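You operate a simulated robot arm through the tools that you are given. There is no shell and no other tool.

Carry out the task below with a simulated two-armed robot. There is one attempt and no reset: what you move stays moved.

TASK
Pick up the can from the top of the work table with one hand, pass it to the other hand and put it on the mat on the cargo rack. Set down upright: can.

It is judged by the outcome, as a careful person would: the job done as asked, and still so three seconds after it is handed in. It fails if anything else is knocked over, pushed out of place, dropped, spilled or broken.

THE ROBOT
Two 7-joint arms with three-finger grippers on one trunk, on a base that moves. Base frame: it is fixed to the floor where the robot stands at the start and does not move with it; the origin is under the middle of the robot, x ahead of it, y to its left, z up. Units: mm, degrees, N and s.
The left shoulder is at the start at [30, 124, 1008], the right one opposite. With the tool pointing down near the work surface each hand reaches from about 100 to 780 mm from the robot's upright axis, wherever it stands, measured 20 degrees to its own side. Places, roughly: can [1750, 2250, 1000]; mat on the cargo rack (15x30 cm) [-1700, -240, 800]. Payload 2.2 kg a hand.
Tool frame (each hand has its own): the origin (TCP) lies between the finger pads and is the grasp point; the fingertips stand 28 mm ahead of it; z points along the fingers, y is the line along which they close. The gripper opens to 102 mm; its body begins 71 mm behind the TCP.
Orientation is that of the tool frame in the base frame, as a unit quaternion [x, y, z, w]. With the fingers straight down and closing along the base's y, the tool's x points along the base's -x, its y along +y and its z along -z.

THE INTERFACE
- The arms move only by the tool arm_command. It takes "left_plan", "right_plan" or both (then of equal length, played together; a hand with none holds still); each is a list of rows, each a list of 7 numbers: the shift along the tool's x, y, z in mm, then the turn, a rotation vector about the tool's x, y, z in degrees, then the gripper command, from -1 (shut) to 1 (fully open), values between in proportion. In form: [[x, y, z, ax, ay, az, fingers], ...]. A call has 1 to 20 rows; each row shifts and turns the commanded pose from where the row before left it, along the tool's axes as they then stand. Each row takes 0.2 s and may step no farther than 50 mm and 8.6 degrees from the row before; otherwise, or with a gripper value out of range, the whole call is refused. Where a pose cannot be reached the arm comes as near as it can. A force on the tool above 40 N (or 10 N above the force at the start of the call, whichever is more), or a blocked arm, ends the call early, and 0.2 s more pass. Each finger travels about 143.6 mm/s and halts on what it meets, pressing with about 43 N; the grip force reading is that of the motor and also rises with nothing between the fingers. The clock runs only during rows and for 0.2 s after the last one: add rows that do not move to give the fingers time. It gives the time, the measured TCP pose, the force on the tool (base axes), the opening and the grip force at its end, in the units of the frame above (readings bear some noise), with the torque about the TCP (base axes, N m) and any sound that the robot's microphone picked up.
- Cameras (640 x 400 px; columns grow to the right, rows downward): "scene" is now at [54.7, 9.5, 1736.8]; the picture's right is [0.08, -1.00, 0.00], its down [-0.65, -0.05, -0.76] and it looks along [0.76, 0.06, -0.65] (base axes); focal length 254 px, centre (320, 200). "left" rides on the left gripper at [72, 38, -86] in its tool frame; the picture's right is [-0.46, 0.89, 0.00], its down [-0.60, -0.32, -0.73] and it looks along [-0.65, -0.34, 0.68] (tool axes); focal length 256 px, centre (320, 200). "right" rides on the right gripper at [69, 44, -86] in its tool frame; the picture's right is [-0.53, 0.84, 0.00], its down [-0.58, -0.36, -0.73] and it looks along [-0.62, -0.39, 0.68] (tool axes); focal length 256 px, centre (320, 200). There is no depth. A picture from a camera that has moved, and an enlarged one, comes with that camera's place and axes in the base frame and with its lens.
- capture(camera): a new picture of that camera. The clock stands still meanwhile.
- move_column(by): moves the trunk up (or, below 0, down) by that many mm; the arms and the scene camera ride with it, the base frame stays. It gives what a move gives, with no picture.
- roll_base(legs): drives the robot by 1 to 6 legs, each [ahead, left, turn to the left] in mm, mm and degrees, along the robot's own axes; the way and the turn of a leg run together, so that a leg with both is an arc; at most 1500 mm and 180 degrees a leg. The arms and the cameras ride along, it lands a little off, and it stops where it bumps. It gives what a move gives.
- head_to(pan, tilt): turns the head with the scene camera to pan (to the left, within 143 degrees either way) and tilt (down, from -29 to 69), counted from straight ahead of the robot. It gives what a move gives.
- zoom(camera, box): a new picture of the part [left, top, right, bottom] of that camera's present view, enlarged. The clock stands still meanwhile.
- job_done(): hands the job in; it is judged then, once.

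Places have to be worked out from the pictures, the camera data and where the tool is seen. Open the grippers and draw the arms clear of the work before you hand the job in, unless the task says otherwise.

The tools are called by a JSON object that holds its "fn" and its "kwargs". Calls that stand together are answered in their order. arm_command: Moves the arms, as the interface text tells. Its arguments: {"type":"object","properties":{"left_plan":{"type":"array","items":{"type":"array","items":{"type":"number"}}},"right_plan":{"type":"array","items":{"type":"array","items":{"type":"number"}}}},"required":[]} The other tools are called the same way: move_column (by) moves the trunk up or down; roll_base (legs) drives the base; head_to (pan, tilt) turns the head that bears the scene camera; capture (camera) takes a picture; zoom (camera, box) takes an enlarged picture of a part of a camera's view; job_done () hands the job in.

At the start:

```text
time: 0.0
left_tool_pos: [621.5, 268.4, 1186.2]
left_tcp_rot: [0.0, 1.0, 0.0, 0.0]
left_force: [0.7, 0.4, -0.1]
left_moment: [0.0, 0.04, 0.01]
left_finger_gap: 102.2
left_grip_force: 0.0
right_tool_pos: [396.1, -130.2, 1123.3]
right_tcp_rot: [0.0, 1.0, 0.0, 0.0]
right_force: [0.8, 0.7, -0.2]
right_moment: [0.04, 0.0, 0.01]
right_finger_gap: 102.0
right_grip_force: 0.1
trunk travel left (down, up): [-250.0, 290.0]
robot x, y, heading: [2.9, -1.0, -0.1]
head pan, tilt (commanded): [4.8, 40.5]
```

scene: 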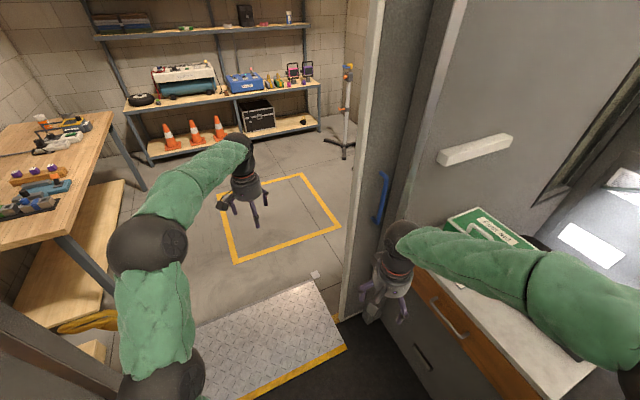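
right: 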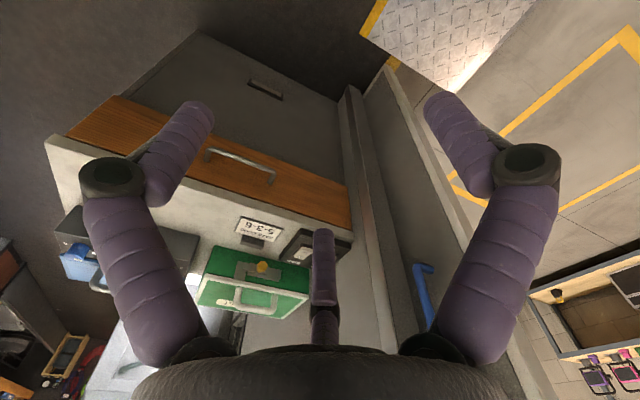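
left: 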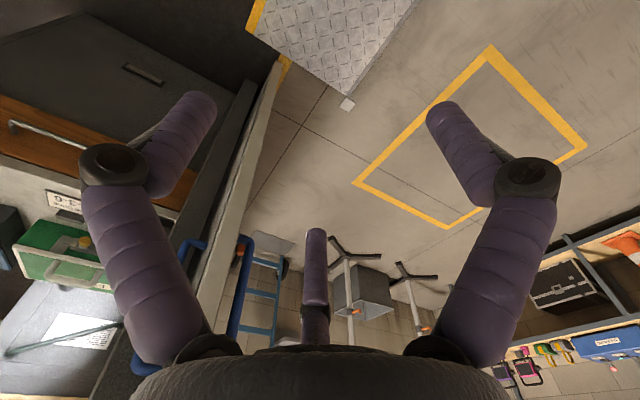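

The first picture shows a doorway/ramp ahead, a work table at left and a cabinet at right. I turn the head to look around before anything moves.

{"fn": "head_to", "kwargs": {"pan": 50, "tilt": 25}}

{"fn": "capture", "kwargs": {"camera": "scene"}}

```text
time: 1.1
left_tool_pos: [621.7, 268.7, 1186.5]
left_tcp_rot: [0.0, 1.0, 0.0, 0.0]
left_force: [0.0, -0.2, -0.1]
left_moment: [0.03, 0.0, -0.01]
left_finger_gap: 102.1
left_grip_force: 0.1
right_tool_pos: [396.9, -132.0, 1123.5]
right_tcp_rot: [0.0, 1.0, 0.0, 0.001]
right_force: [0.5, 0.8, -0.6]
right_moment: [-0.01, 0.02, 0.02]
right_finger_gap: 102.1
right_grip_force: 0.0
trunk travel left (down, up): [-250.0, 290.0]
robot x, y, heading: [-3.8, 0.6, 0.0]
head pan, tilt (commanded): [50.0, 25.0]
```

```text
taken
camera scene: at [29.6, 72.9, 1760.9], right [0.77, -0.64, 0.0], down [-0.27, -0.32, -0.91], along [0.58, 0.69, -0.42], focal length 254 px, centre (320, 200)
```

scene: 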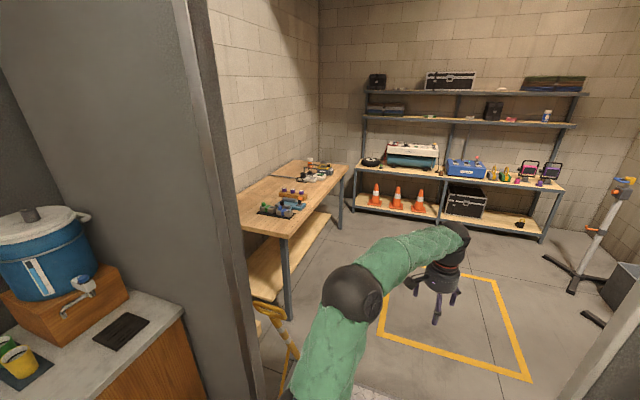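

The work table stands beyond the opening, ahead-left. I look the other ways as well: left, back, right.

{"fn": "zoom", "kwargs": {"camera": "scene", "box": [230, 140, 390, 240]}}

{"fn": "head_to", "kwargs": {"pan": 130, "tilt": 25}}

{"fn": "capture", "kwargs": {"camera": "scene"}}

{"fn": "head_to", "kwargs": {"pan": -140, "tilt": 25}}

{"fn": "capture", "kwargs": {"camera": "scene"}}

{"fn": "head_to", "kwargs": {"pan": -70, "tilt": 25}}

{"fn": "capture", "kwargs": {"camera": "scene"}}

{"fn": "head_to", "kwargs": {"pan": 0, "tilt": 55}}

{"fn": "capture", "kwargs": {"camera": "scene"}}

```text
4.00 times, centred on (310, 190) of scene
camera zoom: at [29.6, 72.9, 1760.9], right [0.77, -0.64, 0.0], down [-0.27, -0.32, -0.91], along [0.58, 0.69, -0.42], focal length 1016 px, centre (360, 240)
```

zoom: 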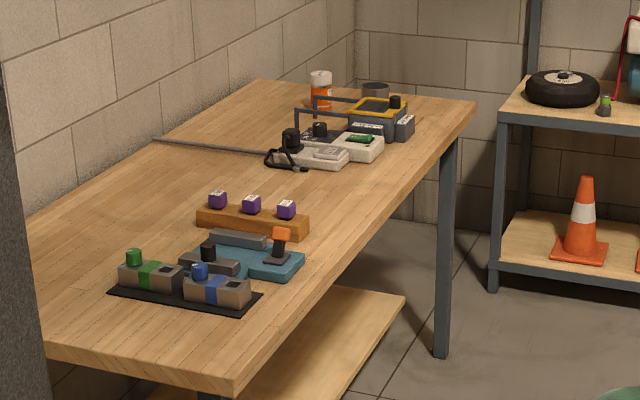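

```text
time: 2.7
left_tool_pos: [620.1, 267.7, 1185.4]
left_tcp_rot: [0.0, 1.0, 0.001, 0.0]
left_force: [0.1, -0.2, 0.0]
left_moment: [0.02, -0.05, 0.05]
left_finger_gap: 102.0
left_grip_force: 0.0
right_tool_pos: [397.6, -131.4, 1122.4]
right_tcp_rot: [0.0, 1.0, 0.0, 0.0]
right_force: [-0.1, 0.8, -0.2]
right_moment: [0.02, 0.01, 0.01]
right_finger_gap: 102.2
right_grip_force: 0.0
trunk travel left (down, up): [-250.0, 290.0]
robot x, y, heading: [0.5, 1.3, -0.1]
head pan, tilt (commanded): [130.0, 25.0]
```

```text
taken
camera scene: at [-88.8, 73.1, 1760.9], right [0.77, 0.64, 0.0], down [0.27, -0.32, -0.91], along [-0.58, 0.69, -0.42], focal length 254 px, centre (320, 200)
```

scene: 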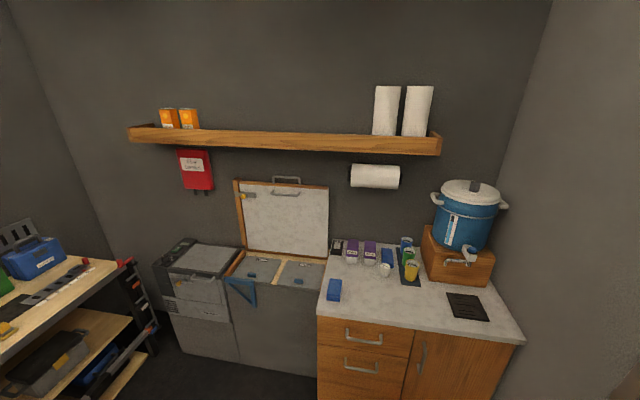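

```text
time: 6.4
left_tool_pos: [620.5, 267.9, 1186.1]
left_tcp_rot: [0.0, 1.0, 0.0, 0.0]
left_force: [0.9, 0.2, -0.4]
left_moment: [-0.01, 0.02, -0.02]
left_finger_gap: 101.9
left_grip_force: 0.0
right_tool_pos: [397.4, -130.0, 1123.2]
right_tcp_rot: [-0.001, 1.0, 0.0, 0.0]
right_force: [-0.2, 0.5, 0.1]
right_moment: [0.02, 0.05, -0.01]
right_finger_gap: 102.1
right_grip_force: 0.2
trunk travel left (down, up): [-250.0, 290.0]
robot x, y, heading: [-1.3, 1.7, 0.0]
head pan, tilt (commanded): [-140.0, 25.0]
```

```text
taken
camera scene: at [-100.2, -56.8, 1760.9], right [-0.64, 0.77, 0.0], down [0.32, 0.27, -0.91], along [-0.69, -0.58, -0.42], focal length 254 px, centre (320, 200)
```

scene: 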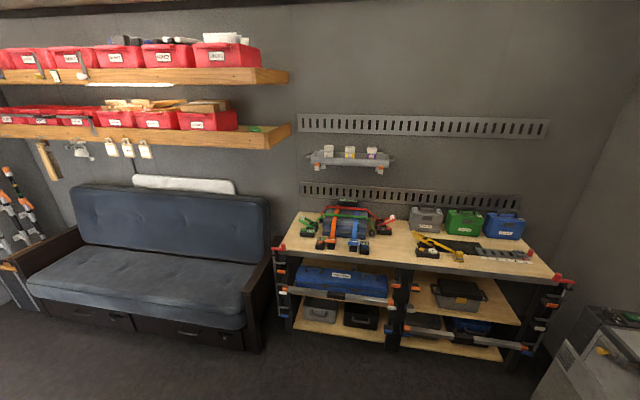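

```text
time: 7.8
left_tool_pos: [619.9, 268.5, 1185.5]
left_tcp_rot: [0.0, 1.0, -0.001, 0.0]
left_force: [0.7, -0.7, -0.1]
left_moment: [0.01, 0.01, -0.01]
left_finger_gap: 102.1
left_grip_force: 0.1
right_tool_pos: [396.1, -131.2, 1122.9]
right_tcp_rot: [0.0, 1.0, 0.0, 0.0]
right_force: [0.2, 0.3, -0.2]
right_moment: [0.0, -0.01, 0.03]
right_finger_gap: 101.9
right_grip_force: 0.0
trunk travel left (down, up): [-250.0, 290.0]
robot x, y, heading: [-0.6, -0.4, -0.0]
head pan, tilt (commanded): [-70.0, 25.0]
```

```text
taken
camera scene: at [1.8, -84.2, 1760.9], right [-0.94, -0.34, 0.0], down [-0.14, 0.4, -0.91], along [0.31, -0.85, -0.42], focal length 254 px, centre (320, 200)
```

scene: 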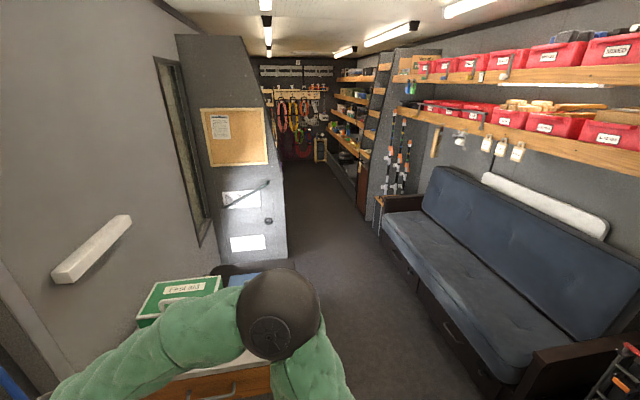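

```text
time: 9.2
left_tool_pos: [620.9, 266.9, 1185.6]
left_tcp_rot: [-0.001, 1.0, 0.0, 0.0]
left_force: [0.1, 0.4, 0.6]
left_moment: [0.05, -0.02, 0.03]
left_finger_gap: 101.8
left_grip_force: 0.1
right_tool_pos: [397.2, -131.8, 1123.7]
right_tcp_rot: [0.0, 1.0, 0.0, 0.0]
right_force: [0.1, -0.6, -1.2]
right_moment: [0.01, -0.01, 0.0]
right_finger_gap: 102.1
right_grip_force: 0.1
trunk travel left (down, up): [-250.0, 290.0]
robot x, y, heading: [2.6, -2.3, 0.2]
head pan, tilt (commanded): [0.0, 55.0]
```

```text
taken
camera scene: at [42.4, 2.4, 1716.9], right [0.0, -1.0, 0.0], down [-0.82, 0.0, -0.57], along [0.57, 0.0, -0.82], focal length 254 px, centre (320, 200)
```

scene: 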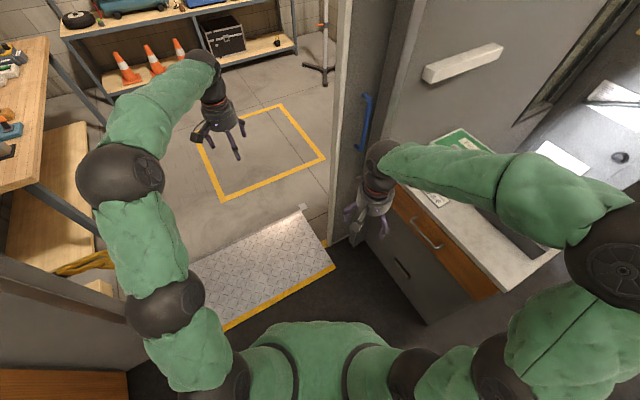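

The rack with the mat (dark patch near the yellow pliers) is behind me, and the door opening is about 30 degrees to my left. I look down at both arms and the door edges to judge clearances before driving.

{"fn": "head_to", "kwargs": {"pan": 60, "tilt": 60}}

{"fn": "capture", "kwargs": {"camera": "scene"}}

{"fn": "head_to", "kwargs": {"pan": -60, "tilt": 60}}

{"fn": "capture", "kwargs": {"camera": "scene"}}

{"fn": "head_to", "kwargs": {"pan": 30, "tilt": 45}}

{"fn": "capture", "kwargs": {"camera": "scene"}}

{"fn": "head_to", "kwargs": {"pan": 30, "tilt": 10}}

{"fn": "capture", "kwargs": {"camera": "scene"}}

```text
time: 10.5
left_tool_pos: [620.2, 267.9, 1186.1]
left_tcp_rot: [0.0, 1.0, 0.0, 0.0]
left_force: [0.6, 0.1, 0.4]
left_moment: [0.03, -0.02, 0.01]
left_finger_gap: 101.9
left_grip_force: 0.1
right_tool_pos: [396.6, -130.9, 1122.1]
right_tcp_rot: [0.0, 1.0, 0.0, 0.0]
right_force: [-0.1, 0.1, -0.3]
right_moment: [0.02, 0.02, -0.01]
right_finger_gap: 102.1
right_grip_force: 0.1
trunk travel left (down, up): [-250.0, 290.0]
robot x, y, heading: [0.4, 1.4, -0.2]
head pan, tilt (commanded): [60.0, 60.0]
```

```text
taken
camera scene: at [3.7, 60.1, 1710.9], right [0.87, -0.5, 0.0], down [-0.43, -0.75, -0.5], along [0.25, 0.43, -0.87], focal length 254 px, centre (320, 200)
```

scene: 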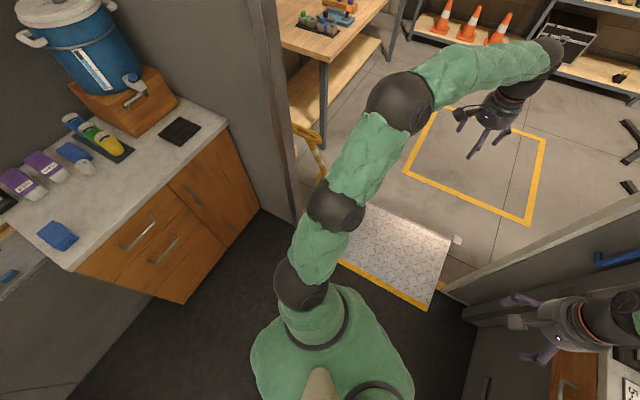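

```text
time: 12.5
left_tool_pos: [620.8, 267.4, 1185.5]
left_tcp_rot: [0.0, 1.0, 0.0, 0.0]
left_force: [0.0, -0.1, 0.4]
left_moment: [0.0, -0.01, 0.01]
left_finger_gap: 102.2
left_grip_force: 0.1
right_tool_pos: [396.1, -131.2, 1122.8]
right_tcp_rot: [0.0, 1.0, 0.0, 0.0]
right_force: [0.8, 0.8, -1.4]
right_moment: [0.0, -0.02, -0.03]
right_finger_gap: 101.7
right_grip_force: 0.1
trunk travel left (down, up): [-250.0, 290.0]
robot x, y, heading: [-3.8, -6.4, -0.2]
head pan, tilt (commanded): [-60.0, 60.0]
```

```text
taken
camera scene: at [3.7, -55.3, 1710.9], right [-0.87, -0.5, 0.0], down [-0.43, 0.75, -0.5], along [0.25, -0.43, -0.87], focal length 254 px, centre (320, 200)
```

scene: 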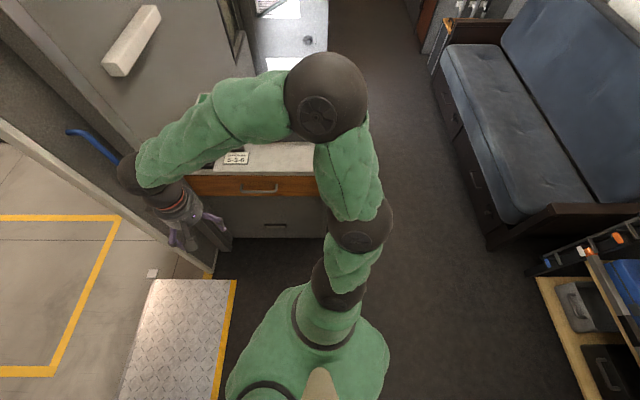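

```text
time: 14.2
left_tool_pos: [620.5, 269.2, 1186.0]
left_tcp_rot: [-0.001, 1.0, 0.001, 0.0]
left_force: [0.0, 0.2, 0.6]
left_moment: [-0.01, -0.02, 0.01]
left_finger_gap: 101.8
left_grip_force: 0.1
right_tool_pos: [396.4, -130.8, 1122.8]
right_tcp_rot: [-0.001, 1.0, 0.0, 0.001]
right_force: [0.1, 0.0, -0.2]
right_moment: [0.0, 0.02, 0.03]
right_finger_gap: 101.9
right_grip_force: 0.1
trunk travel left (down, up): [-250.0, 290.0]
robot x, y, heading: [-2.8, 1.0, -0.1]
head pan, tilt (commanded): [30.0, 45.0]
```

```text
taken
camera scene: at [40.8, 43.0, 1730.3], right [0.5, -0.87, 0.0], down [-0.61, -0.35, -0.71], along [0.61, 0.35, -0.71], focal length 254 px, centre (320, 200)
```

scene: 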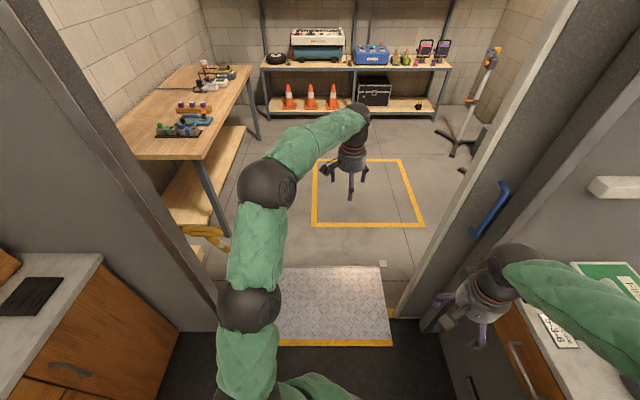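

```text
time: 15.2
left_tool_pos: [620.5, 268.2, 1186.7]
left_tcp_rot: [0.001, 1.0, 0.0, 0.0]
left_force: [-0.7, -0.2, 0.5]
left_moment: [-0.01, 0.0, -0.03]
left_finger_gap: 102.1
left_grip_force: 0.0
right_tool_pos: [397.4, -130.3, 1121.8]
right_tcp_rot: [0.0, 1.0, 0.0, 0.0]
right_force: [-0.5, 0.5, -0.2]
right_moment: [0.03, -0.01, 0.01]
right_finger_gap: 102.1
right_grip_force: 0.0
trunk travel left (down, up): [-250.0, 290.0]
robot x, y, heading: [0.8, -0.7, -0.0]
head pan, tilt (commanded): [30.0, 10.0]
```

```text
taken
camera scene: at [50.9, 48.9, 1785.2], right [0.5, -0.87, 0.0], down [-0.15, -0.09, -0.98], along [0.85, 0.49, -0.17], focal length 254 px, centre (320, 200)
```

scene: 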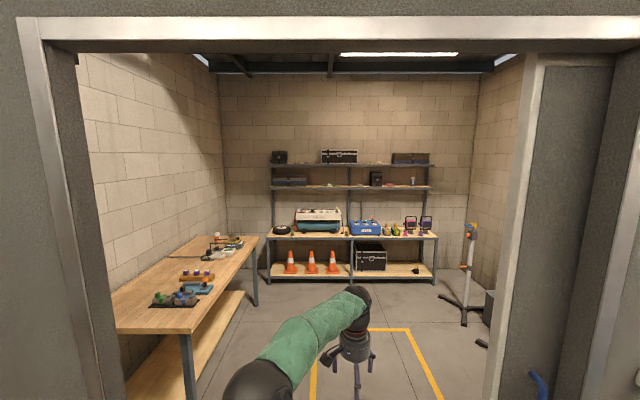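

The opening is centred about 30 degrees left of me, roughly 0.9–1.05 m wide, and the can sits at the far end of the table along its left side. The arms have room to swing, so I first turn 30 degrees left on the spot and look again.

{"fn": "roll_base", "kwargs": {"legs": [[0, 0, 30]]}}

{"fn": "head_to", "kwargs": {"pan": 0, "tilt": 45}}

{"fn": "capture", "kwargs": {"camera": "scene"}}

```text
time: 17.0
left_tool_pos: [406.8, 539.8, 1186.0]
left_tcp_rot: [-0.256, 0.967, 0.001, 0.0]
left_force: [0.5, 0.8, 0.0]
left_moment: [-0.01, -0.04, 0.02]
left_finger_gap: 101.9
left_grip_force: 0.1
right_tool_pos: [409.5, 82.9, 1123.3]
right_tcp_rot: [-0.256, 0.967, 0.0, 0.0]
right_force: [0.2, -0.7, 0.9]
right_moment: [0.0, 0.02, 0.0]
right_finger_gap: 101.8
right_grip_force: 0.1
trunk travel left (down, up): [-250.0, 290.0]
robot x, y, heading: [-0.7, 2.8, 29.2]
head pan, tilt (commanded): [30.0, 10.0]
```

```text
time: 18.1
left_tool_pos: [406.0, 541.0, 1185.1]
left_tcp_rot: [-0.256, 0.967, 0.0, 0.0]
left_force: [-0.1, 0.3, 0.2]
left_moment: [0.02, 0.0, 0.05]
left_finger_gap: 102.1
left_grip_force: 0.1
right_tool_pos: [410.5, 81.9, 1122.1]
right_tcp_rot: [-0.256, 0.967, 0.0, 0.0]
right_force: [0.3, -0.1, -0.3]
right_moment: [-0.01, 0.01, 0.0]
right_finger_gap: 101.8
right_grip_force: 0.1
trunk travel left (down, up): [-250.0, 290.0]
robot x, y, heading: [-2.4, -4.7, 29.6]
head pan, tilt (commanded): [0.0, 45.0]
```

```text
taken
camera scene: at [44.9, 28.1, 1730.4], right [0.5, -0.87, 0.0], down [-0.61, -0.35, -0.71], along [0.61, 0.35, -0.71], focal length 254 px, centre (320, 200)
```

scene: 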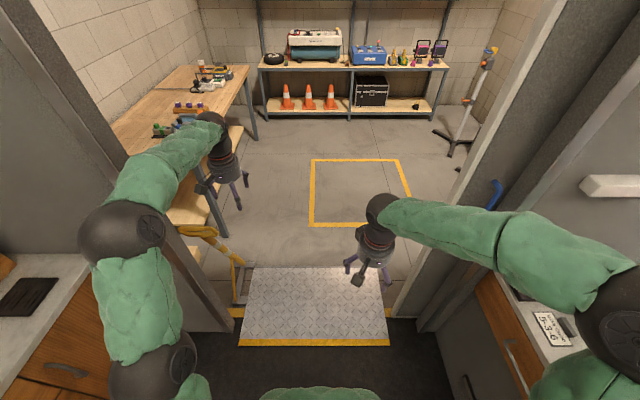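

The narrowest part of the opening spans about v = -478 to +551 relative to my straight-ahead line. I stretch both hands forward and inward so the elbows come in, then check the elbow width.

{"fn": "arm_command", "kwargs": {"left_plan": [[-12, -22, -10, 0, 0, 0, 0], [-12, -22, -10, 0, 0, 0, 0], [-12, -22, -10, 0, 0, 0, 0], [-12, -22, -10, 0, 0, 0, 0], [-12, -22, -10, 0, 0, 0, 0], [-12, -22, -10, 0, 0, 0, 0], [0, 0, 0, 0, 0, 0, 0]], "right_plan": [[-48, 0, -20, 0, 0, 0, 0], [-48, 0, -20, 0, 0, 0, 0], [-48, 0, -20, 0, 0, 0, 0], [-48, 0, -20, 0, 0, 0, 0], [-48, 0, -20, 0, 0, 0, 0], [-48, 0, -20, 0, 0, 0, 0], [0, 0, 0, 0, 0, 0, 0]]}}

{"fn": "capture", "kwargs": {"camera": "scene"}}

```text
refused: row 1 steps farther than a row can; nothing moved
```

```text
taken
camera scene: at [44.9, 28.1, 1730.4], right [0.5, -0.87, 0.0], down [-0.61, -0.35, -0.71], along [0.61, 0.35, -0.71], focal length 254 px, centre (320, 200)
```

scene: 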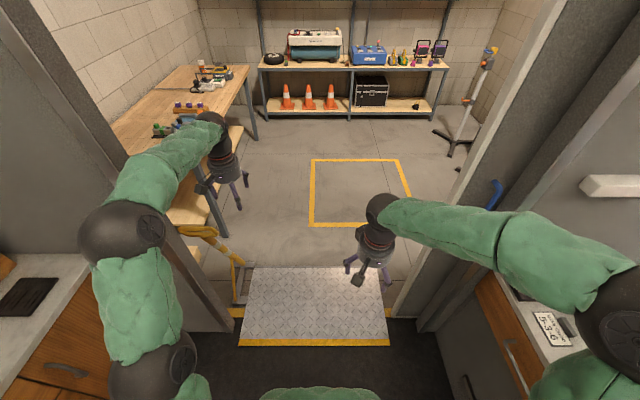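

The combined step was over 50 mm, so I use smaller steps over more rows.

{"fn": "arm_command", "kwargs": {"left_plan": [[-10, -18, -8, 0, 0, 0, 0], [-10, -18, -8, 0, 0, 0, 0], [-10, -18, -8, 0, 0, 0, 0], [-10, -18, -8, 0, 0, 0, 0], [-10, -18, -8, 0, 0, 0, 0], [-10, -18, -8, 0, 0, 0, 0], [-10, -18, -8, 0, 0, 0, 0], [0, 0, 0, 0, 0, 0, 0]], "right_plan": [[-40, 0, -17, 0, 0, 0, 0], [-40, 0, -17, 0, 0, 0, 0], [-40, 0, -17, 0, 0, 0, 0], [-40, 0, -17, 0, 0, 0, 0], [-40, 0, -17, 0, 0, 0, 0], [-40, 0, -17, 0, 0, 0, 0], [-40, 0, -17, 0, 0, 0, 0], [0, 0, 0, 0, 0, 0, 0]]}}

{"fn": "capture", "kwargs": {"camera": "scene"}}

```text
time: 19.9
left_tool_pos: [526.0, 462.4, 1243.6]
left_tcp_rot: [-0.257, 0.967, 0.0, 0.001]
left_force: [-0.2, -0.3, 0.9]
left_moment: [0.02, -0.02, 0.01]
left_finger_gap: 51.0
left_grip_force: 0.1
right_tool_pos: [652.5, 220.5, 1242.2]
right_tcp_rot: [-0.256, 0.967, 0.0, 0.002]
right_force: [-0.7, 0.8, 1.3]
right_moment: [0.04, -0.03, 0.03]
right_finger_gap: 51.4
right_grip_force: 0.1
trunk travel left (down, up): [-250.0, 290.0]
robot x, y, heading: [1.0, 3.1, 29.8]
head pan, tilt (commanded): [0.0, 45.0]
```

```text
taken
camera scene: at [42.1, 26.5, 1730.5], right [0.49, -0.87, 0.0], down [-0.61, -0.35, -0.71], along [0.62, 0.35, -0.71], focal length 254 px, centre (320, 200)
```

scene: 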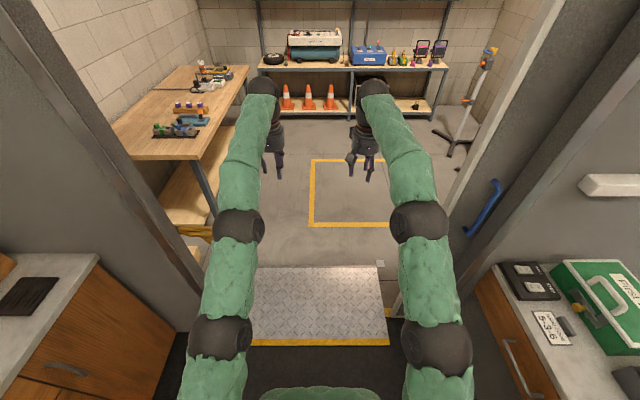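

The elbows are now well inside the opening's width. I drive ahead through the opening in two legs, shifted about 36 mm left.

{"fn": "roll_base", "kwargs": {"legs": [[500, 36, 0], [900, 0, 0]]}}

{"fn": "head_to", "kwargs": {"pan": 45, "tilt": 35}}

{"fn": "capture", "kwargs": {"camera": "scene"}}

```text
time: 25.5
left_tool_pos: [1414.1, 1019.8, 1295.3]
left_tcp_rot: [-0.259, 0.966, 0.003, 0.018]
left_force: [1.6, -0.2, -1.4]
left_moment: [0.03, 0.08, -0.01]
left_finger_gap: 51.4
left_grip_force: 0.0
right_tool_pos: [1506.8, 762.0, 1267.0]
right_tcp_rot: [-0.259, 0.966, 0.007, 0.018]
right_force: [-0.5, 1.1, -0.4]
right_moment: [-0.06, -0.01, 0.01]
right_finger_gap: 51.0
right_grip_force: 0.0
trunk travel left (down, up): [-250.0, 290.0]
robot x, y, heading: [887.0, 556.6, 30.0]
head pan, tilt (commanded): [0.0, 45.0]
stopped in leg 2: the robot was blocked; the commanded pose is now the measured one
```

```text
time: 26.6
left_tool_pos: [1412.6, 1018.5, 1293.9]
left_tcp_rot: [-0.26, 0.965, 0.003, 0.018]
left_force: [0.7, -0.1, 1.5]
left_moment: [0.02, -0.03, 0.03]
left_finger_gap: 51.1
left_grip_force: 0.1
right_tool_pos: [1504.6, 762.2, 1267.4]
right_tcp_rot: [-0.259, 0.966, 0.007, 0.019]
right_force: [0.3, 0.1, -0.5]
right_moment: [0.0, -0.02, -0.02]
right_finger_gap: 51.2
right_grip_force: 0.0
trunk travel left (down, up): [-250.0, 290.0]
robot x, y, heading: [888.1, 551.6, 29.9]
head pan, tilt (commanded): [45.0, 35.0]
```

```text
taken
camera scene: at [910.9, 642.2, 1747.9], right [0.97, -0.26, -0.01], down [-0.16, -0.56, -0.81], along [0.2, 0.79, -0.58], focal length 254 px, centre (320, 200)
```

scene: 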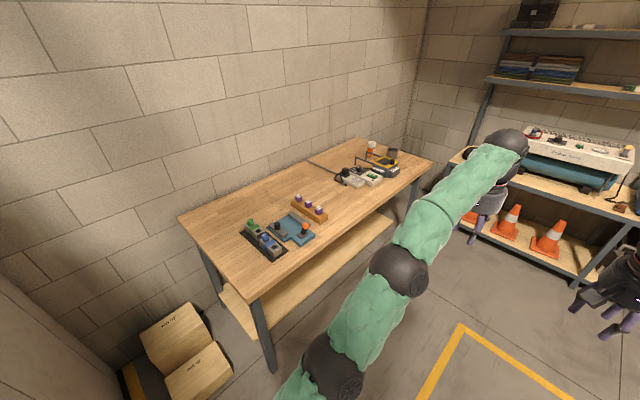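

I was stopped at the foot of the ramp, and the hands rose slightly (the robot is pitched about 2 degrees). I look down around the robot to find what is blocking it before moving again.

{"fn": "head_to", "kwargs": {"pan": 0, "tilt": 65}}

{"fn": "capture", "kwargs": {"camera": "scene"}}

{"fn": "head_to", "kwargs": {"pan": 80, "tilt": 60}}

{"fn": "capture", "kwargs": {"camera": "scene"}}

{"fn": "head_to", "kwargs": {"pan": -80, "tilt": 60}}

{"fn": "capture", "kwargs": {"camera": "scene"}}

{"fn": "head_to", "kwargs": {"pan": 0, "tilt": 25}}

{"fn": "capture", "kwargs": {"camera": "scene"}}

```text
time: 27.7
left_tool_pos: [1412.7, 1018.6, 1292.7]
left_tcp_rot: [-0.259, 0.966, 0.003, 0.018]
left_force: [-0.6, 0.1, 0.5]
left_moment: [-0.01, -0.04, 0.03]
left_finger_gap: 51.1
left_grip_force: 0.2
right_tool_pos: [1505.4, 761.1, 1267.0]
right_tcp_rot: [-0.259, 0.966, 0.008, 0.019]
right_force: [0.3, 0.7, 0.1]
right_moment: [-0.03, 0.0, -0.01]
right_finger_gap: 50.9
right_grip_force: 0.0
trunk travel left (down, up): [-250.0, 290.0]
robot x, y, heading: [887.0, 548.1, 30.0]
head pan, tilt (commanded): [0.0, 65.0]
```

```text
taken
camera scene: at [940.0, 587.2, 1708.1], right [0.5, -0.87, 0.0], down [-0.79, -0.46, -0.41], along [0.35, 0.2, -0.91], focal length 254 px, centre (320, 200)
```

scene: 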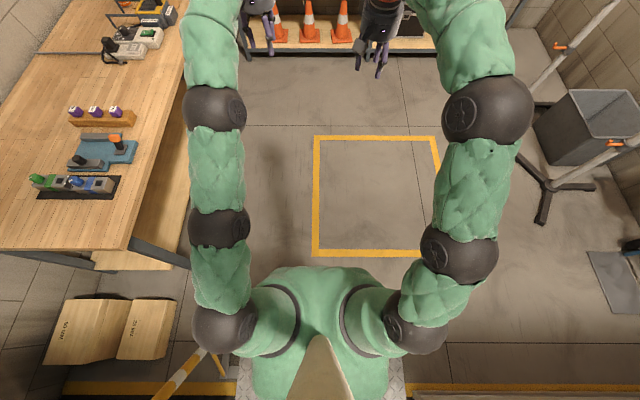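

```text
time: 29.2
left_tool_pos: [1412.0, 1019.3, 1293.9]
left_tcp_rot: [-0.26, 0.965, 0.002, 0.018]
left_force: [0.6, 0.8, -0.3]
left_moment: [-0.02, 0.01, -0.02]
left_finger_gap: 51.1
left_grip_force: 0.0
right_tool_pos: [1505.5, 761.8, 1267.7]
right_tcp_rot: [-0.259, 0.966, 0.008, 0.018]
right_force: [0.3, 0.0, 0.3]
right_moment: [0.02, 0.03, 0.01]
right_finger_gap: 50.7
right_grip_force: 0.0
trunk travel left (down, up): [-250.0, 290.0]
robot x, y, heading: [889.6, 552.5, 30.1]
head pan, tilt (commanded): [80.0, 60.0]
```

```text
taken
camera scene: at [864.8, 619.5, 1714.6], right [0.94, 0.34, -0.02], down [0.29, -0.82, -0.5], along [-0.18, 0.46, -0.87], focal length 254 px, centre (320, 200)
```

scene: 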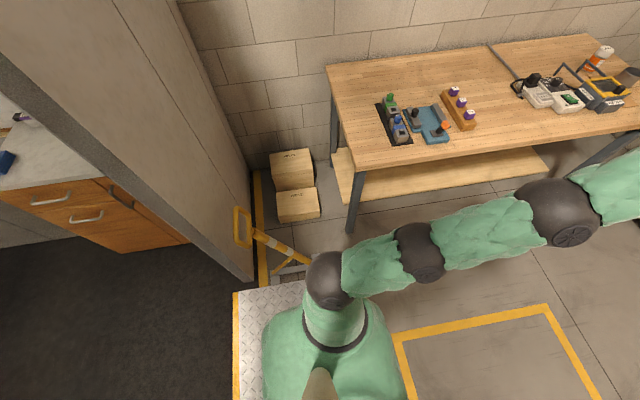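

```text
time: 31.7
left_tool_pos: [1412.7, 1018.5, 1294.0]
left_tcp_rot: [-0.26, 0.966, 0.004, 0.018]
left_force: [0.1, 0.5, -0.2]
left_moment: [0.01, 0.01, 0.0]
left_finger_gap: 51.0
left_grip_force: 0.1
right_tool_pos: [1505.3, 762.3, 1266.7]
right_tcp_rot: [-0.258, 0.966, 0.008, 0.018]
right_force: [-0.2, -0.1, 1.2]
right_moment: [0.0, 0.01, -0.01]
right_finger_gap: 51.3
right_grip_force: 0.2
trunk travel left (down, up): [-250.0, 290.0]
robot x, y, heading: [883.7, 555.7, 30.2]
head pan, tilt (commanded): [-80.0, 60.0]
```

```text
taken
camera scene: at [930.4, 505.8, 1714.6], right [-0.77, -0.64, 0.02], down [-0.57, 0.66, -0.5], along [0.31, -0.39, -0.87], focal length 254 px, centre (320, 200)
```

scene: 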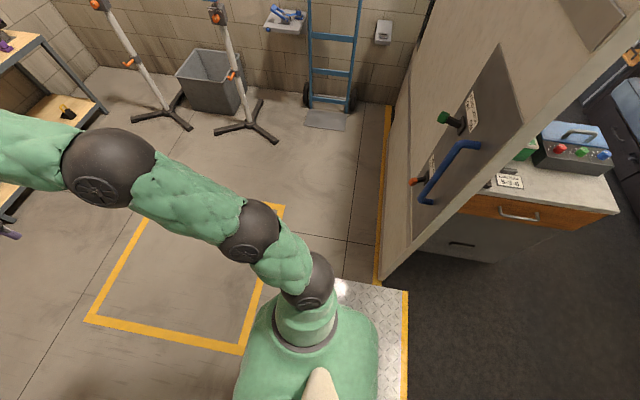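

```text
time: 33.2
left_tool_pos: [1412.5, 1018.6, 1293.0]
left_tcp_rot: [-0.259, 0.966, 0.003, 0.018]
left_force: [-0.5, -0.5, -0.2]
left_moment: [-0.02, 0.02, 0.01]
left_finger_gap: 51.1
left_grip_force: 0.0
right_tool_pos: [1504.2, 761.6, 1267.7]
right_tcp_rot: [-0.258, 0.966, 0.008, 0.019]
right_force: [-0.2, 0.3, 0.7]
right_moment: [0.01, -0.03, -0.01]
right_finger_gap: 51.2
right_grip_force: 0.0
trunk travel left (down, up): [-250.0, 290.0]
robot x, y, heading: [883.7, 553.1, 29.8]
head pan, tilt (commanded): [0.0, 25.0]
```

```text
taken
camera scene: at [968.2, 603.3, 1763.1], right [0.5, -0.87, 0.0], down [-0.38, -0.22, -0.9], along [0.78, 0.45, -0.44], focal length 254 px, centre (320, 200)
```

scene: 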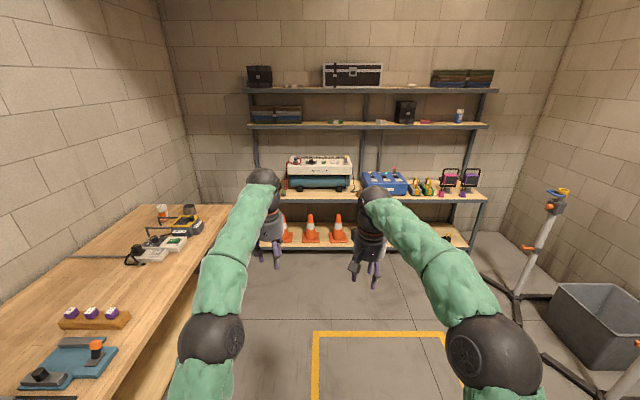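

The floor in front looks clear; a striped yellow bar stands close on my left by the jamb. I take closer looks at it and at the ramp's edges to see what I touched.

{"fn": "head_to", "kwargs": {"pan": 100, "tilt": 65}}

{"fn": "capture", "kwargs": {"camera": "scene"}}

{"fn": "zoom", "kwargs": {"camera": "scene", "box": [220, 100, 480, 300]}}

{"fn": "head_to", "kwargs": {"pan": 55, "tilt": 68}}

{"fn": "capture", "kwargs": {"camera": "scene"}}

{"fn": "capture", "kwargs": {"camera": "left"}}

{"fn": "capture", "kwargs": {"camera": "right"}}

```text
time: 35.0
left_tool_pos: [1412.4, 1020.3, 1294.9]
left_tcp_rot: [-0.259, 0.966, 0.003, 0.018]
left_force: [0.5, -0.1, 0.0]
left_moment: [0.03, 0.0, 0.06]
left_finger_gap: 51.1
left_grip_force: 0.1
right_tool_pos: [1504.7, 761.9, 1267.1]
right_tcp_rot: [-0.259, 0.966, 0.007, 0.018]
right_force: [-0.2, -0.8, 0.2]
right_moment: [0.0, -0.05, -0.02]
right_finger_gap: 50.9
right_grip_force: 0.1
trunk travel left (down, up): [-250.0, 290.0]
robot x, y, heading: [882.5, 553.7, 30.0]
head pan, tilt (commanded): [100.0, 65.0]
```

```text
taken
camera scene: at [848.5, 603.3, 1709.4], right [0.77, 0.64, -0.02], down [0.58, -0.7, -0.43], along [-0.29, 0.32, -0.9], focal length 254 px, centre (320, 200)
```

scene: 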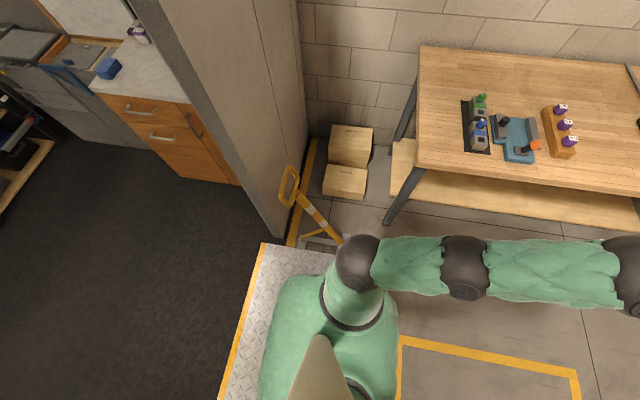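

```text
2.00 times, centred on (350, 200) of scene
camera zoom: at [848.5, 603.3, 1709.4], right [0.77, 0.64, -0.02], down [0.58, -0.7, -0.43], along [-0.29, 0.32, -0.9], focal length 508 px, centre (260, 200)
```

zoom: 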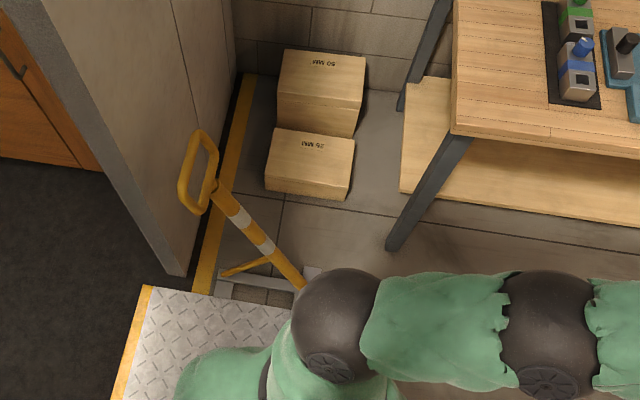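

```text
time: 36.1
left_tool_pos: [1413.4, 1019.3, 1295.3]
left_tcp_rot: [-0.259, 0.966, 0.004, 0.018]
left_force: [0.8, -0.8, 0.1]
left_moment: [0.01, 0.01, 0.0]
left_finger_gap: 51.1
left_grip_force: 0.0
right_tool_pos: [1504.4, 762.1, 1268.2]
right_tcp_rot: [-0.259, 0.966, 0.008, 0.019]
right_force: [0.1, -0.7, 0.0]
right_moment: [0.02, 0.04, -0.01]
right_finger_gap: 51.1
right_grip_force: 0.1
trunk travel left (down, up): [-250.0, 290.0]
robot x, y, heading: [886.1, 549.5, 30.0]
head pan, tilt (commanded): [55.0, 68.0]
```

```text
taken
camera scene: at [892.3, 613.5, 1705.5], right [1.0, -0.09, -0.02], down [-0.09, -0.93, -0.36], along [0.02, 0.36, -0.93], focal length 254 px, centre (320, 200)
```

scene: 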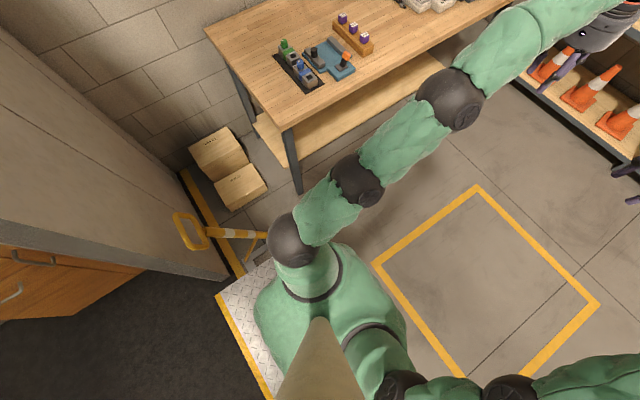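

```text
taken
camera left: at [1329.1, 1014.9, 1378.4], right [-0.04, 1.0, 0.01], down [0.66, 0.02, 0.75], along [0.75, 0.04, -0.66], focal length 256 px, centre (320, 200)
```

left: 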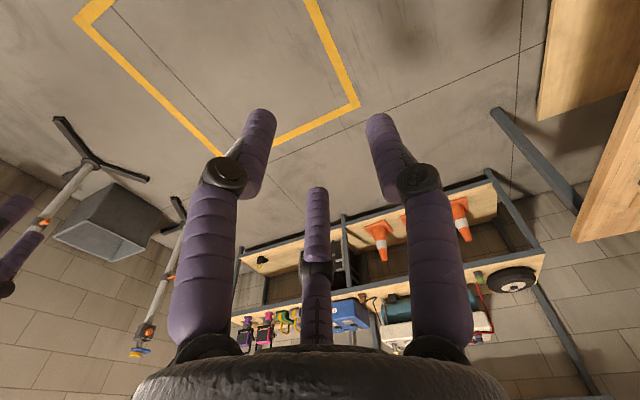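

```text
taken
camera right: at [1420.9, 763.6, 1350.1], right [0.04, 1.0, 0.03], down [0.66, -0.05, 0.75], along [0.75, -0.01, -0.66], focal length 256 px, centre (320, 200)
```

right: 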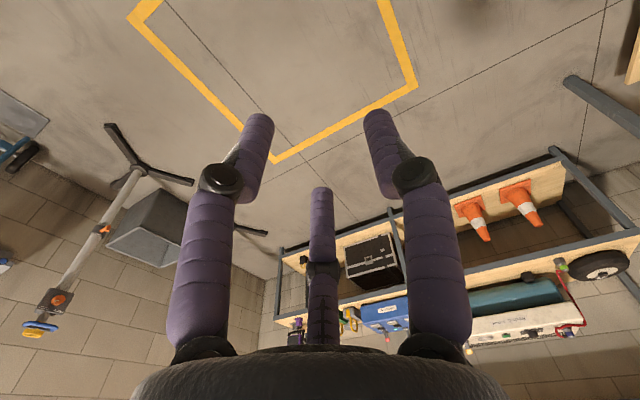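

Nothing visible is being pressed (forces near zero) and the striped jack-like handle on the left has not moved. I try a short, careful move ahead to learn whether the way is really blocked.

{"fn": "roll_base", "kwargs": {"legs": [[60, 0, 0]]}}

```text
time: 37.1
left_tool_pos: [1466.9, 1048.7, 1291.6]
left_tcp_rot: [-0.259, 0.966, 0.002, 0.016]
left_force: [1.0, -0.1, -1.2]
left_moment: [-0.04, 0.07, -0.03]
left_finger_gap: 51.1
left_grip_force: 0.2
right_tool_pos: [1558.3, 791.6, 1264.7]
right_tcp_rot: [-0.258, 0.966, 0.007, 0.018]
right_force: [0.0, 0.2, 0.2]
right_moment: [-0.01, 0.03, 0.0]
right_finger_gap: 50.8
right_grip_force: 0.1
trunk travel left (down, up): [-250.0, 290.0]
robot x, y, heading: [938.5, 583.1, 29.9]
head pan, tilt (commanded): [55.0, 68.0]
```

It moves freely now, so the stop was a passing jolt at the ramp's edge. I continue ahead in short legs.

{"fn": "roll_base", "kwargs": {"legs": [[200, 0, 0], [200, 0, 0]]}}

{"fn": "head_to", "kwargs": {"pan": 50, "tilt": 30}}

{"fn": "capture", "kwargs": {"camera": "scene"}}

{"fn": "zoom", "kwargs": {"camera": "scene", "box": [300, 100, 460, 200]}}

```text
time: 37.9
left_tool_pos: [1421.0, 1022.3, 1340.2]
left_tcp_rot: [-0.259, 0.965, 0.008, 0.05]
left_force: [-0.8, -0.8, 0.4]
left_moment: [0.12, -0.13, -0.01]
left_finger_gap: 51.3
left_grip_force: 0.1
right_tool_pos: [1501.3, 758.5, 1298.8]
right_tcp_rot: [-0.259, 0.965, 0.017, 0.049]
right_force: [-2.3, -1.3, 0.5]
right_moment: [0.09, -0.1, 0.0]
right_finger_gap: 50.9
right_grip_force: 0.1
trunk travel left (down, up): [-250.0, 290.0]
robot x, y, heading: [945.8, 585.9, 29.9]
head pan, tilt (commanded): [55.0, 68.0]
stopped in leg 1: the robot was blocked; the commanded pose is now the measured one
```

```text
time: 38.9
left_tool_pos: [1425.8, 1024.6, 1336.1]
left_tcp_rot: [-0.258, 0.965, 0.008, 0.045]
left_force: [-0.1, -0.4, -0.7]
left_moment: [0.0, -0.02, 0.03]
left_finger_gap: 51.1
left_grip_force: 0.1
right_tool_pos: [1507.3, 760.9, 1294.8]
right_tcp_rot: [-0.259, 0.965, 0.015, 0.045]
right_force: [0.8, -0.9, 0.1]
right_moment: [0.01, 0.0, 0.04]
right_finger_gap: 50.8
right_grip_force: 0.1
trunk travel left (down, up): [-250.0, 290.0]
robot x, y, heading: [947.6, 589.6, 29.8]
head pan, tilt (commanded): [50.0, 30.0]
```

```text
taken
camera scene: at [963.3, 680.5, 1755.8], right [0.98, -0.18, -0.01], down [-0.1, -0.5, -0.86], along [0.14, 0.85, -0.51], focal length 254 px, centre (320, 200)
```

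scene: 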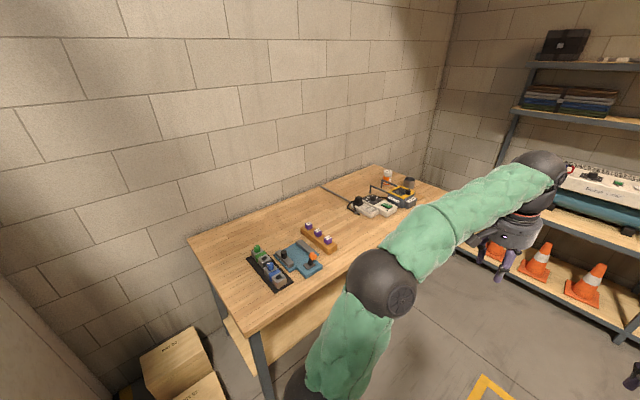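

```text
4.00 times, centred on (380, 150) of scene
camera zoom: at [963.3, 680.5, 1755.8], right [0.98, -0.18, -0.01], down [-0.1, -0.5, -0.86], along [0.14, 0.85, -0.51], focal length 1016 px, centre (80, 400)
```

zoom: 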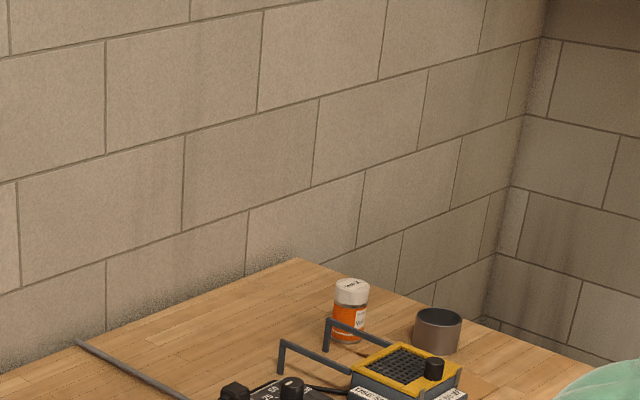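

I was stopped again after only 8 mm with no contact force; the robot is pitched about 1 degree nose-down, so it is crossing the ramp's lower edge. The 60 mm leg worked, so I try another short one.

{"fn": "roll_base", "kwargs": {"legs": [[60, 0, 0]]}}

{"fn": "head_to", "kwargs": {"pan": 0, "tilt": 69}}

{"fn": "capture", "kwargs": {"camera": "scene"}}

```text
time: 39.6
left_tool_pos: [1388.3, 1002.2, 1355.8]
left_tcp_rot: [-0.257, 0.964, 0.013, 0.065]
left_force: [-1.2, -0.5, -0.6]
left_moment: [0.09, -0.1, -0.01]
left_finger_gap: 51.2
left_grip_force: 0.0
right_tool_pos: [1469.1, 738.7, 1312.4]
right_tcp_rot: [-0.259, 0.964, 0.021, 0.064]
right_force: [-1.0, 0.1, 0.5]
right_moment: [0.05, -0.09, 0.05]
right_finger_gap: 50.8
right_grip_force: 0.1
trunk travel left (down, up): [-250.0, 290.0]
robot x, y, heading: [947.1, 590.7, 29.8]
head pan, tilt (commanded): [50.0, 30.0]
stopped in leg 1: the robot was blocked; the commanded pose is now the measured one
```

```text
time: 40.8
left_tool_pos: [1392.5, 1005.3, 1353.7]
left_tcp_rot: [-0.257, 0.964, 0.012, 0.061]
left_force: [0.4, 0.8, -0.3]
left_moment: [-0.01, 0.04, 0.04]
left_finger_gap: 50.9
left_grip_force: 0.0
right_tool_pos: [1473.7, 742.0, 1308.6]
right_tcp_rot: [-0.259, 0.964, 0.021, 0.061]
right_force: [-0.1, -1.0, -0.2]
right_moment: [0.02, 0.01, 0.0]
right_finger_gap: 51.1
right_grip_force: 0.0
trunk travel left (down, up): [-250.0, 290.0]
robot x, y, heading: [950.0, 585.1, 29.7]
head pan, tilt (commanded): [0.0, 68.8]
```

```text
taken
camera scene: at [1000.9, 622.3, 1704.4], right [0.5, -0.87, 0.0], down [-0.81, -0.47, -0.34], along [0.3, 0.17, -0.94], focal length 254 px, centre (320, 200)
```

scene: 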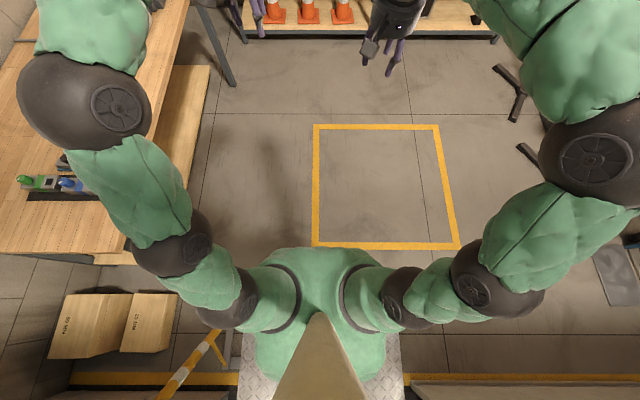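

The base is held back while the body pitches up, which suggests something high up catches, not the floor. I look up and around the head and shoulders.

{"fn": "head_to", "kwargs": {"pan": 0, "tilt": -29}}

{"fn": "capture", "kwargs": {"camera": "scene"}}

{"fn": "head_to", "kwargs": {"pan": 110, "tilt": -10}}

{"fn": "capture", "kwargs": {"camera": "scene"}}

{"fn": "head_to", "kwargs": {"pan": -120, "tilt": 30}}

{"fn": "capture", "kwargs": {"camera": "scene"}}

{"fn": "head_to", "kwargs": {"pan": 140, "tilt": 45}}

{"fn": "capture", "kwargs": {"camera": "scene"}}

```text
time: 42.5
left_tool_pos: [1392.3, 1005.6, 1352.0]
left_tcp_rot: [-0.258, 0.964, 0.012, 0.062]
left_force: [0.0, -0.3, 0.4]
left_moment: [-0.01, 0.02, -0.01]
left_finger_gap: 51.3
left_grip_force: 0.1
right_tool_pos: [1472.4, 740.8, 1309.3]
right_tcp_rot: [-0.259, 0.964, 0.02, 0.063]
right_force: [0.1, 1.1, 0.6]
right_moment: [-0.02, 0.0, -0.01]
right_finger_gap: 51.2
right_grip_force: 0.1
trunk travel left (down, up): [-250.0, 290.0]
robot x, y, heading: [949.6, 589.5, 30.0]
head pan, tilt (commanded): [0.0, -28.6]
```

```text
taken
camera scene: at [1012.5, 628.8, 1844.0], right [0.5, -0.87, 0.0], down [0.4, 0.23, -0.89], along [0.77, 0.44, 0.46], focal length 254 px, centre (320, 200)
```

scene: 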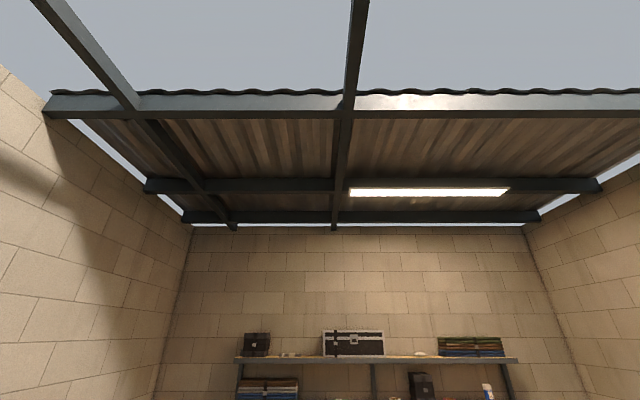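

```text
time: 44.4
left_tool_pos: [1391.6, 1005.5, 1353.1]
left_tcp_rot: [-0.257, 0.964, 0.013, 0.062]
left_force: [-0.5, 0.5, -0.3]
left_moment: [-0.05, 0.02, 0.04]
left_finger_gap: 51.0
left_grip_force: 0.1
right_tool_pos: [1473.0, 741.3, 1308.8]
right_tcp_rot: [-0.258, 0.964, 0.021, 0.063]
right_force: [-0.1, -0.3, 0.2]
right_moment: [0.03, 0.01, -0.02]
right_finger_gap: 51.0
right_grip_force: 0.0
trunk travel left (down, up): [-250.0, 290.0]
robot x, y, heading: [949.6, 586.5, 30.1]
head pan, tilt (commanded): [110.0, -10.0]
```

```text
taken
camera scene: at [889.6, 649.5, 1821.0], right [0.64, 0.76, -0.02], down [-0.15, 0.1, -0.98], along [-0.75, 0.64, 0.18], focal length 254 px, centre (320, 200)
```

scene: 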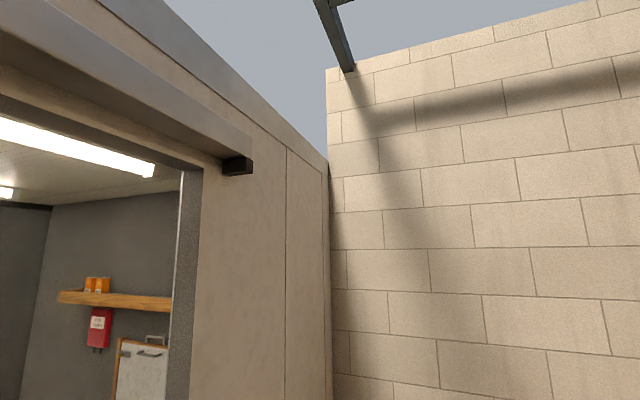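

```text
time: 47.7
left_tool_pos: [1391.7, 1005.3, 1351.9]
left_tcp_rot: [-0.257, 0.964, 0.012, 0.061]
left_force: [0.0, 0.1, 0.4]
left_moment: [0.02, 0.0, -0.02]
left_finger_gap: 51.0
left_grip_force: 0.0
right_tool_pos: [1473.2, 740.0, 1309.8]
right_tcp_rot: [-0.259, 0.964, 0.021, 0.063]
right_force: [-0.5, 0.1, -0.3]
right_moment: [0.0, -0.03, 0.0]
right_finger_gap: 51.2
right_grip_force: 0.0
trunk travel left (down, up): [-250.0, 290.0]
robot x, y, heading: [948.4, 591.3, 29.9]
head pan, tilt (commanded): [-120.0, 30.0]
```

```text
taken
camera scene: at [952.9, 504.1, 1757.7], right [-1.0, 0.0, 0.02], down [-0.01, 0.49, -0.87], along [-0.01, -0.87, -0.49], focal length 254 px, centre (320, 200)
```

scene: 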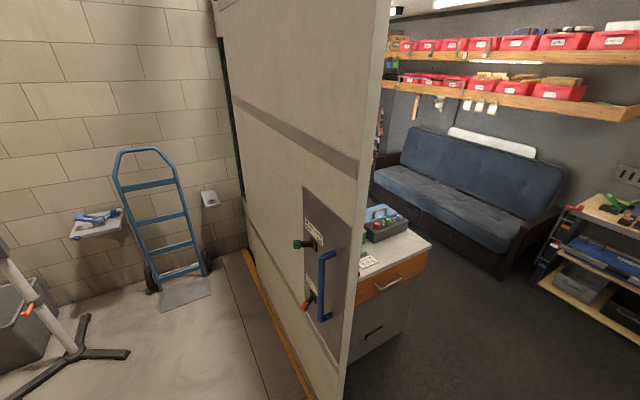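

```text
time: 51.3
left_tool_pos: [1391.5, 1004.9, 1354.1]
left_tcp_rot: [-0.258, 0.964, 0.012, 0.061]
left_force: [-0.3, 0.1, 0.6]
left_moment: [-0.03, 0.01, -0.02]
left_finger_gap: 50.8
left_grip_force: 0.0
right_tool_pos: [1473.4, 741.4, 1308.7]
right_tcp_rot: [-0.259, 0.964, 0.021, 0.062]
right_force: [-0.7, 0.1, -0.3]
right_moment: [-0.04, 0.02, 0.01]
right_finger_gap: 51.1
right_grip_force: 0.1
trunk travel left (down, up): [-250.0, 290.0]
robot x, y, heading: [951.3, 589.5, 29.9]
head pan, tilt (commanded): [140.0, 45.0]
```

```text
taken
camera scene: at [872.5, 608.6, 1735.5], right [0.18, 0.98, -0.01], down [0.68, -0.13, -0.72], along [-0.71, 0.12, -0.7], focal length 254 px, centre (320, 200)
```

scene: 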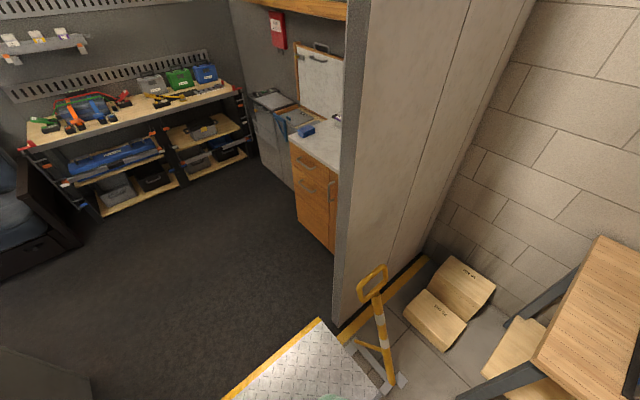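

Nothing is overhead, and the striped stand is beside the ramp at about v = 520–630, clear of me. I back up a little so I can see the floor strip that was hidden under the torso.

{"fn": "roll_base", "kwargs": {"legs": [[-300, 0, 0]]}}

{"fn": "head_to", "kwargs": {"pan": 0, "tilt": 55}}

{"fn": "capture", "kwargs": {"camera": "scene"}}

```text
time: 53.4
left_tool_pos: [1136.5, 856.5, 1353.0]
left_tcp_rot: [-0.257, 0.964, 0.013, 0.062]
left_force: [0.0, 0.0, 0.2]
left_moment: [-0.03, -0.04, 0.01]
left_finger_gap: 50.8
left_grip_force: 0.1
right_tool_pos: [1216.4, 592.1, 1309.5]
right_tcp_rot: [-0.257, 0.964, 0.021, 0.064]
right_force: [0.1, -0.7, -0.2]
right_moment: [-0.02, 0.02, 0.0]
right_finger_gap: 51.1
right_grip_force: 0.0
trunk travel left (down, up): [-250.0, 290.0]
robot x, y, heading: [695.8, 443.3, 29.7]
head pan, tilt (commanded): [140.0, 45.0]
```

```text
time: 55.6
left_tool_pos: [1135.2, 854.5, 1347.6]
left_tcp_rot: [-0.256, 0.965, 0.012, 0.063]
left_force: [0.6, 0.8, 0.6]
left_moment: [0.0, 0.0, -0.02]
left_finger_gap: 50.9
left_grip_force: 0.0
right_tool_pos: [1215.3, 592.6, 1303.4]
right_tcp_rot: [-0.256, 0.964, 0.021, 0.063]
right_force: [-0.1, 0.6, 0.3]
right_moment: [-0.01, 0.0, -0.01]
right_finger_gap: 51.0
right_grip_force: 0.1
trunk travel left (down, up): [-250.0, 290.0]
robot x, y, heading: [692.0, 444.1, 29.4]
head pan, tilt (commanded): [0.0, 55.0]
```

```text
taken
camera scene: at [730.6, 467.1, 1724.1], right [0.5, -0.87, 0.0], down [-0.71, -0.41, -0.57], along [0.5, 0.28, -0.82], focal length 254 px, centre (320, 200)
```

scene: 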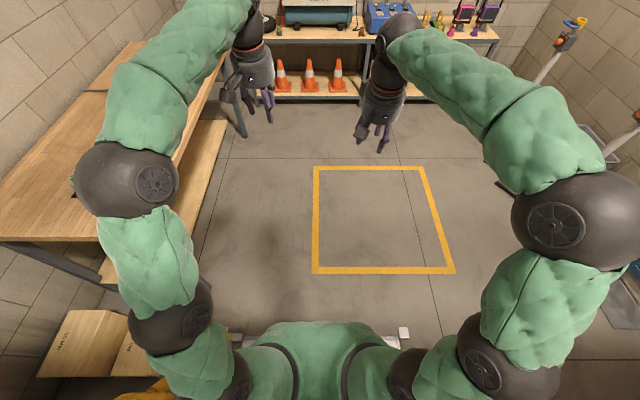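

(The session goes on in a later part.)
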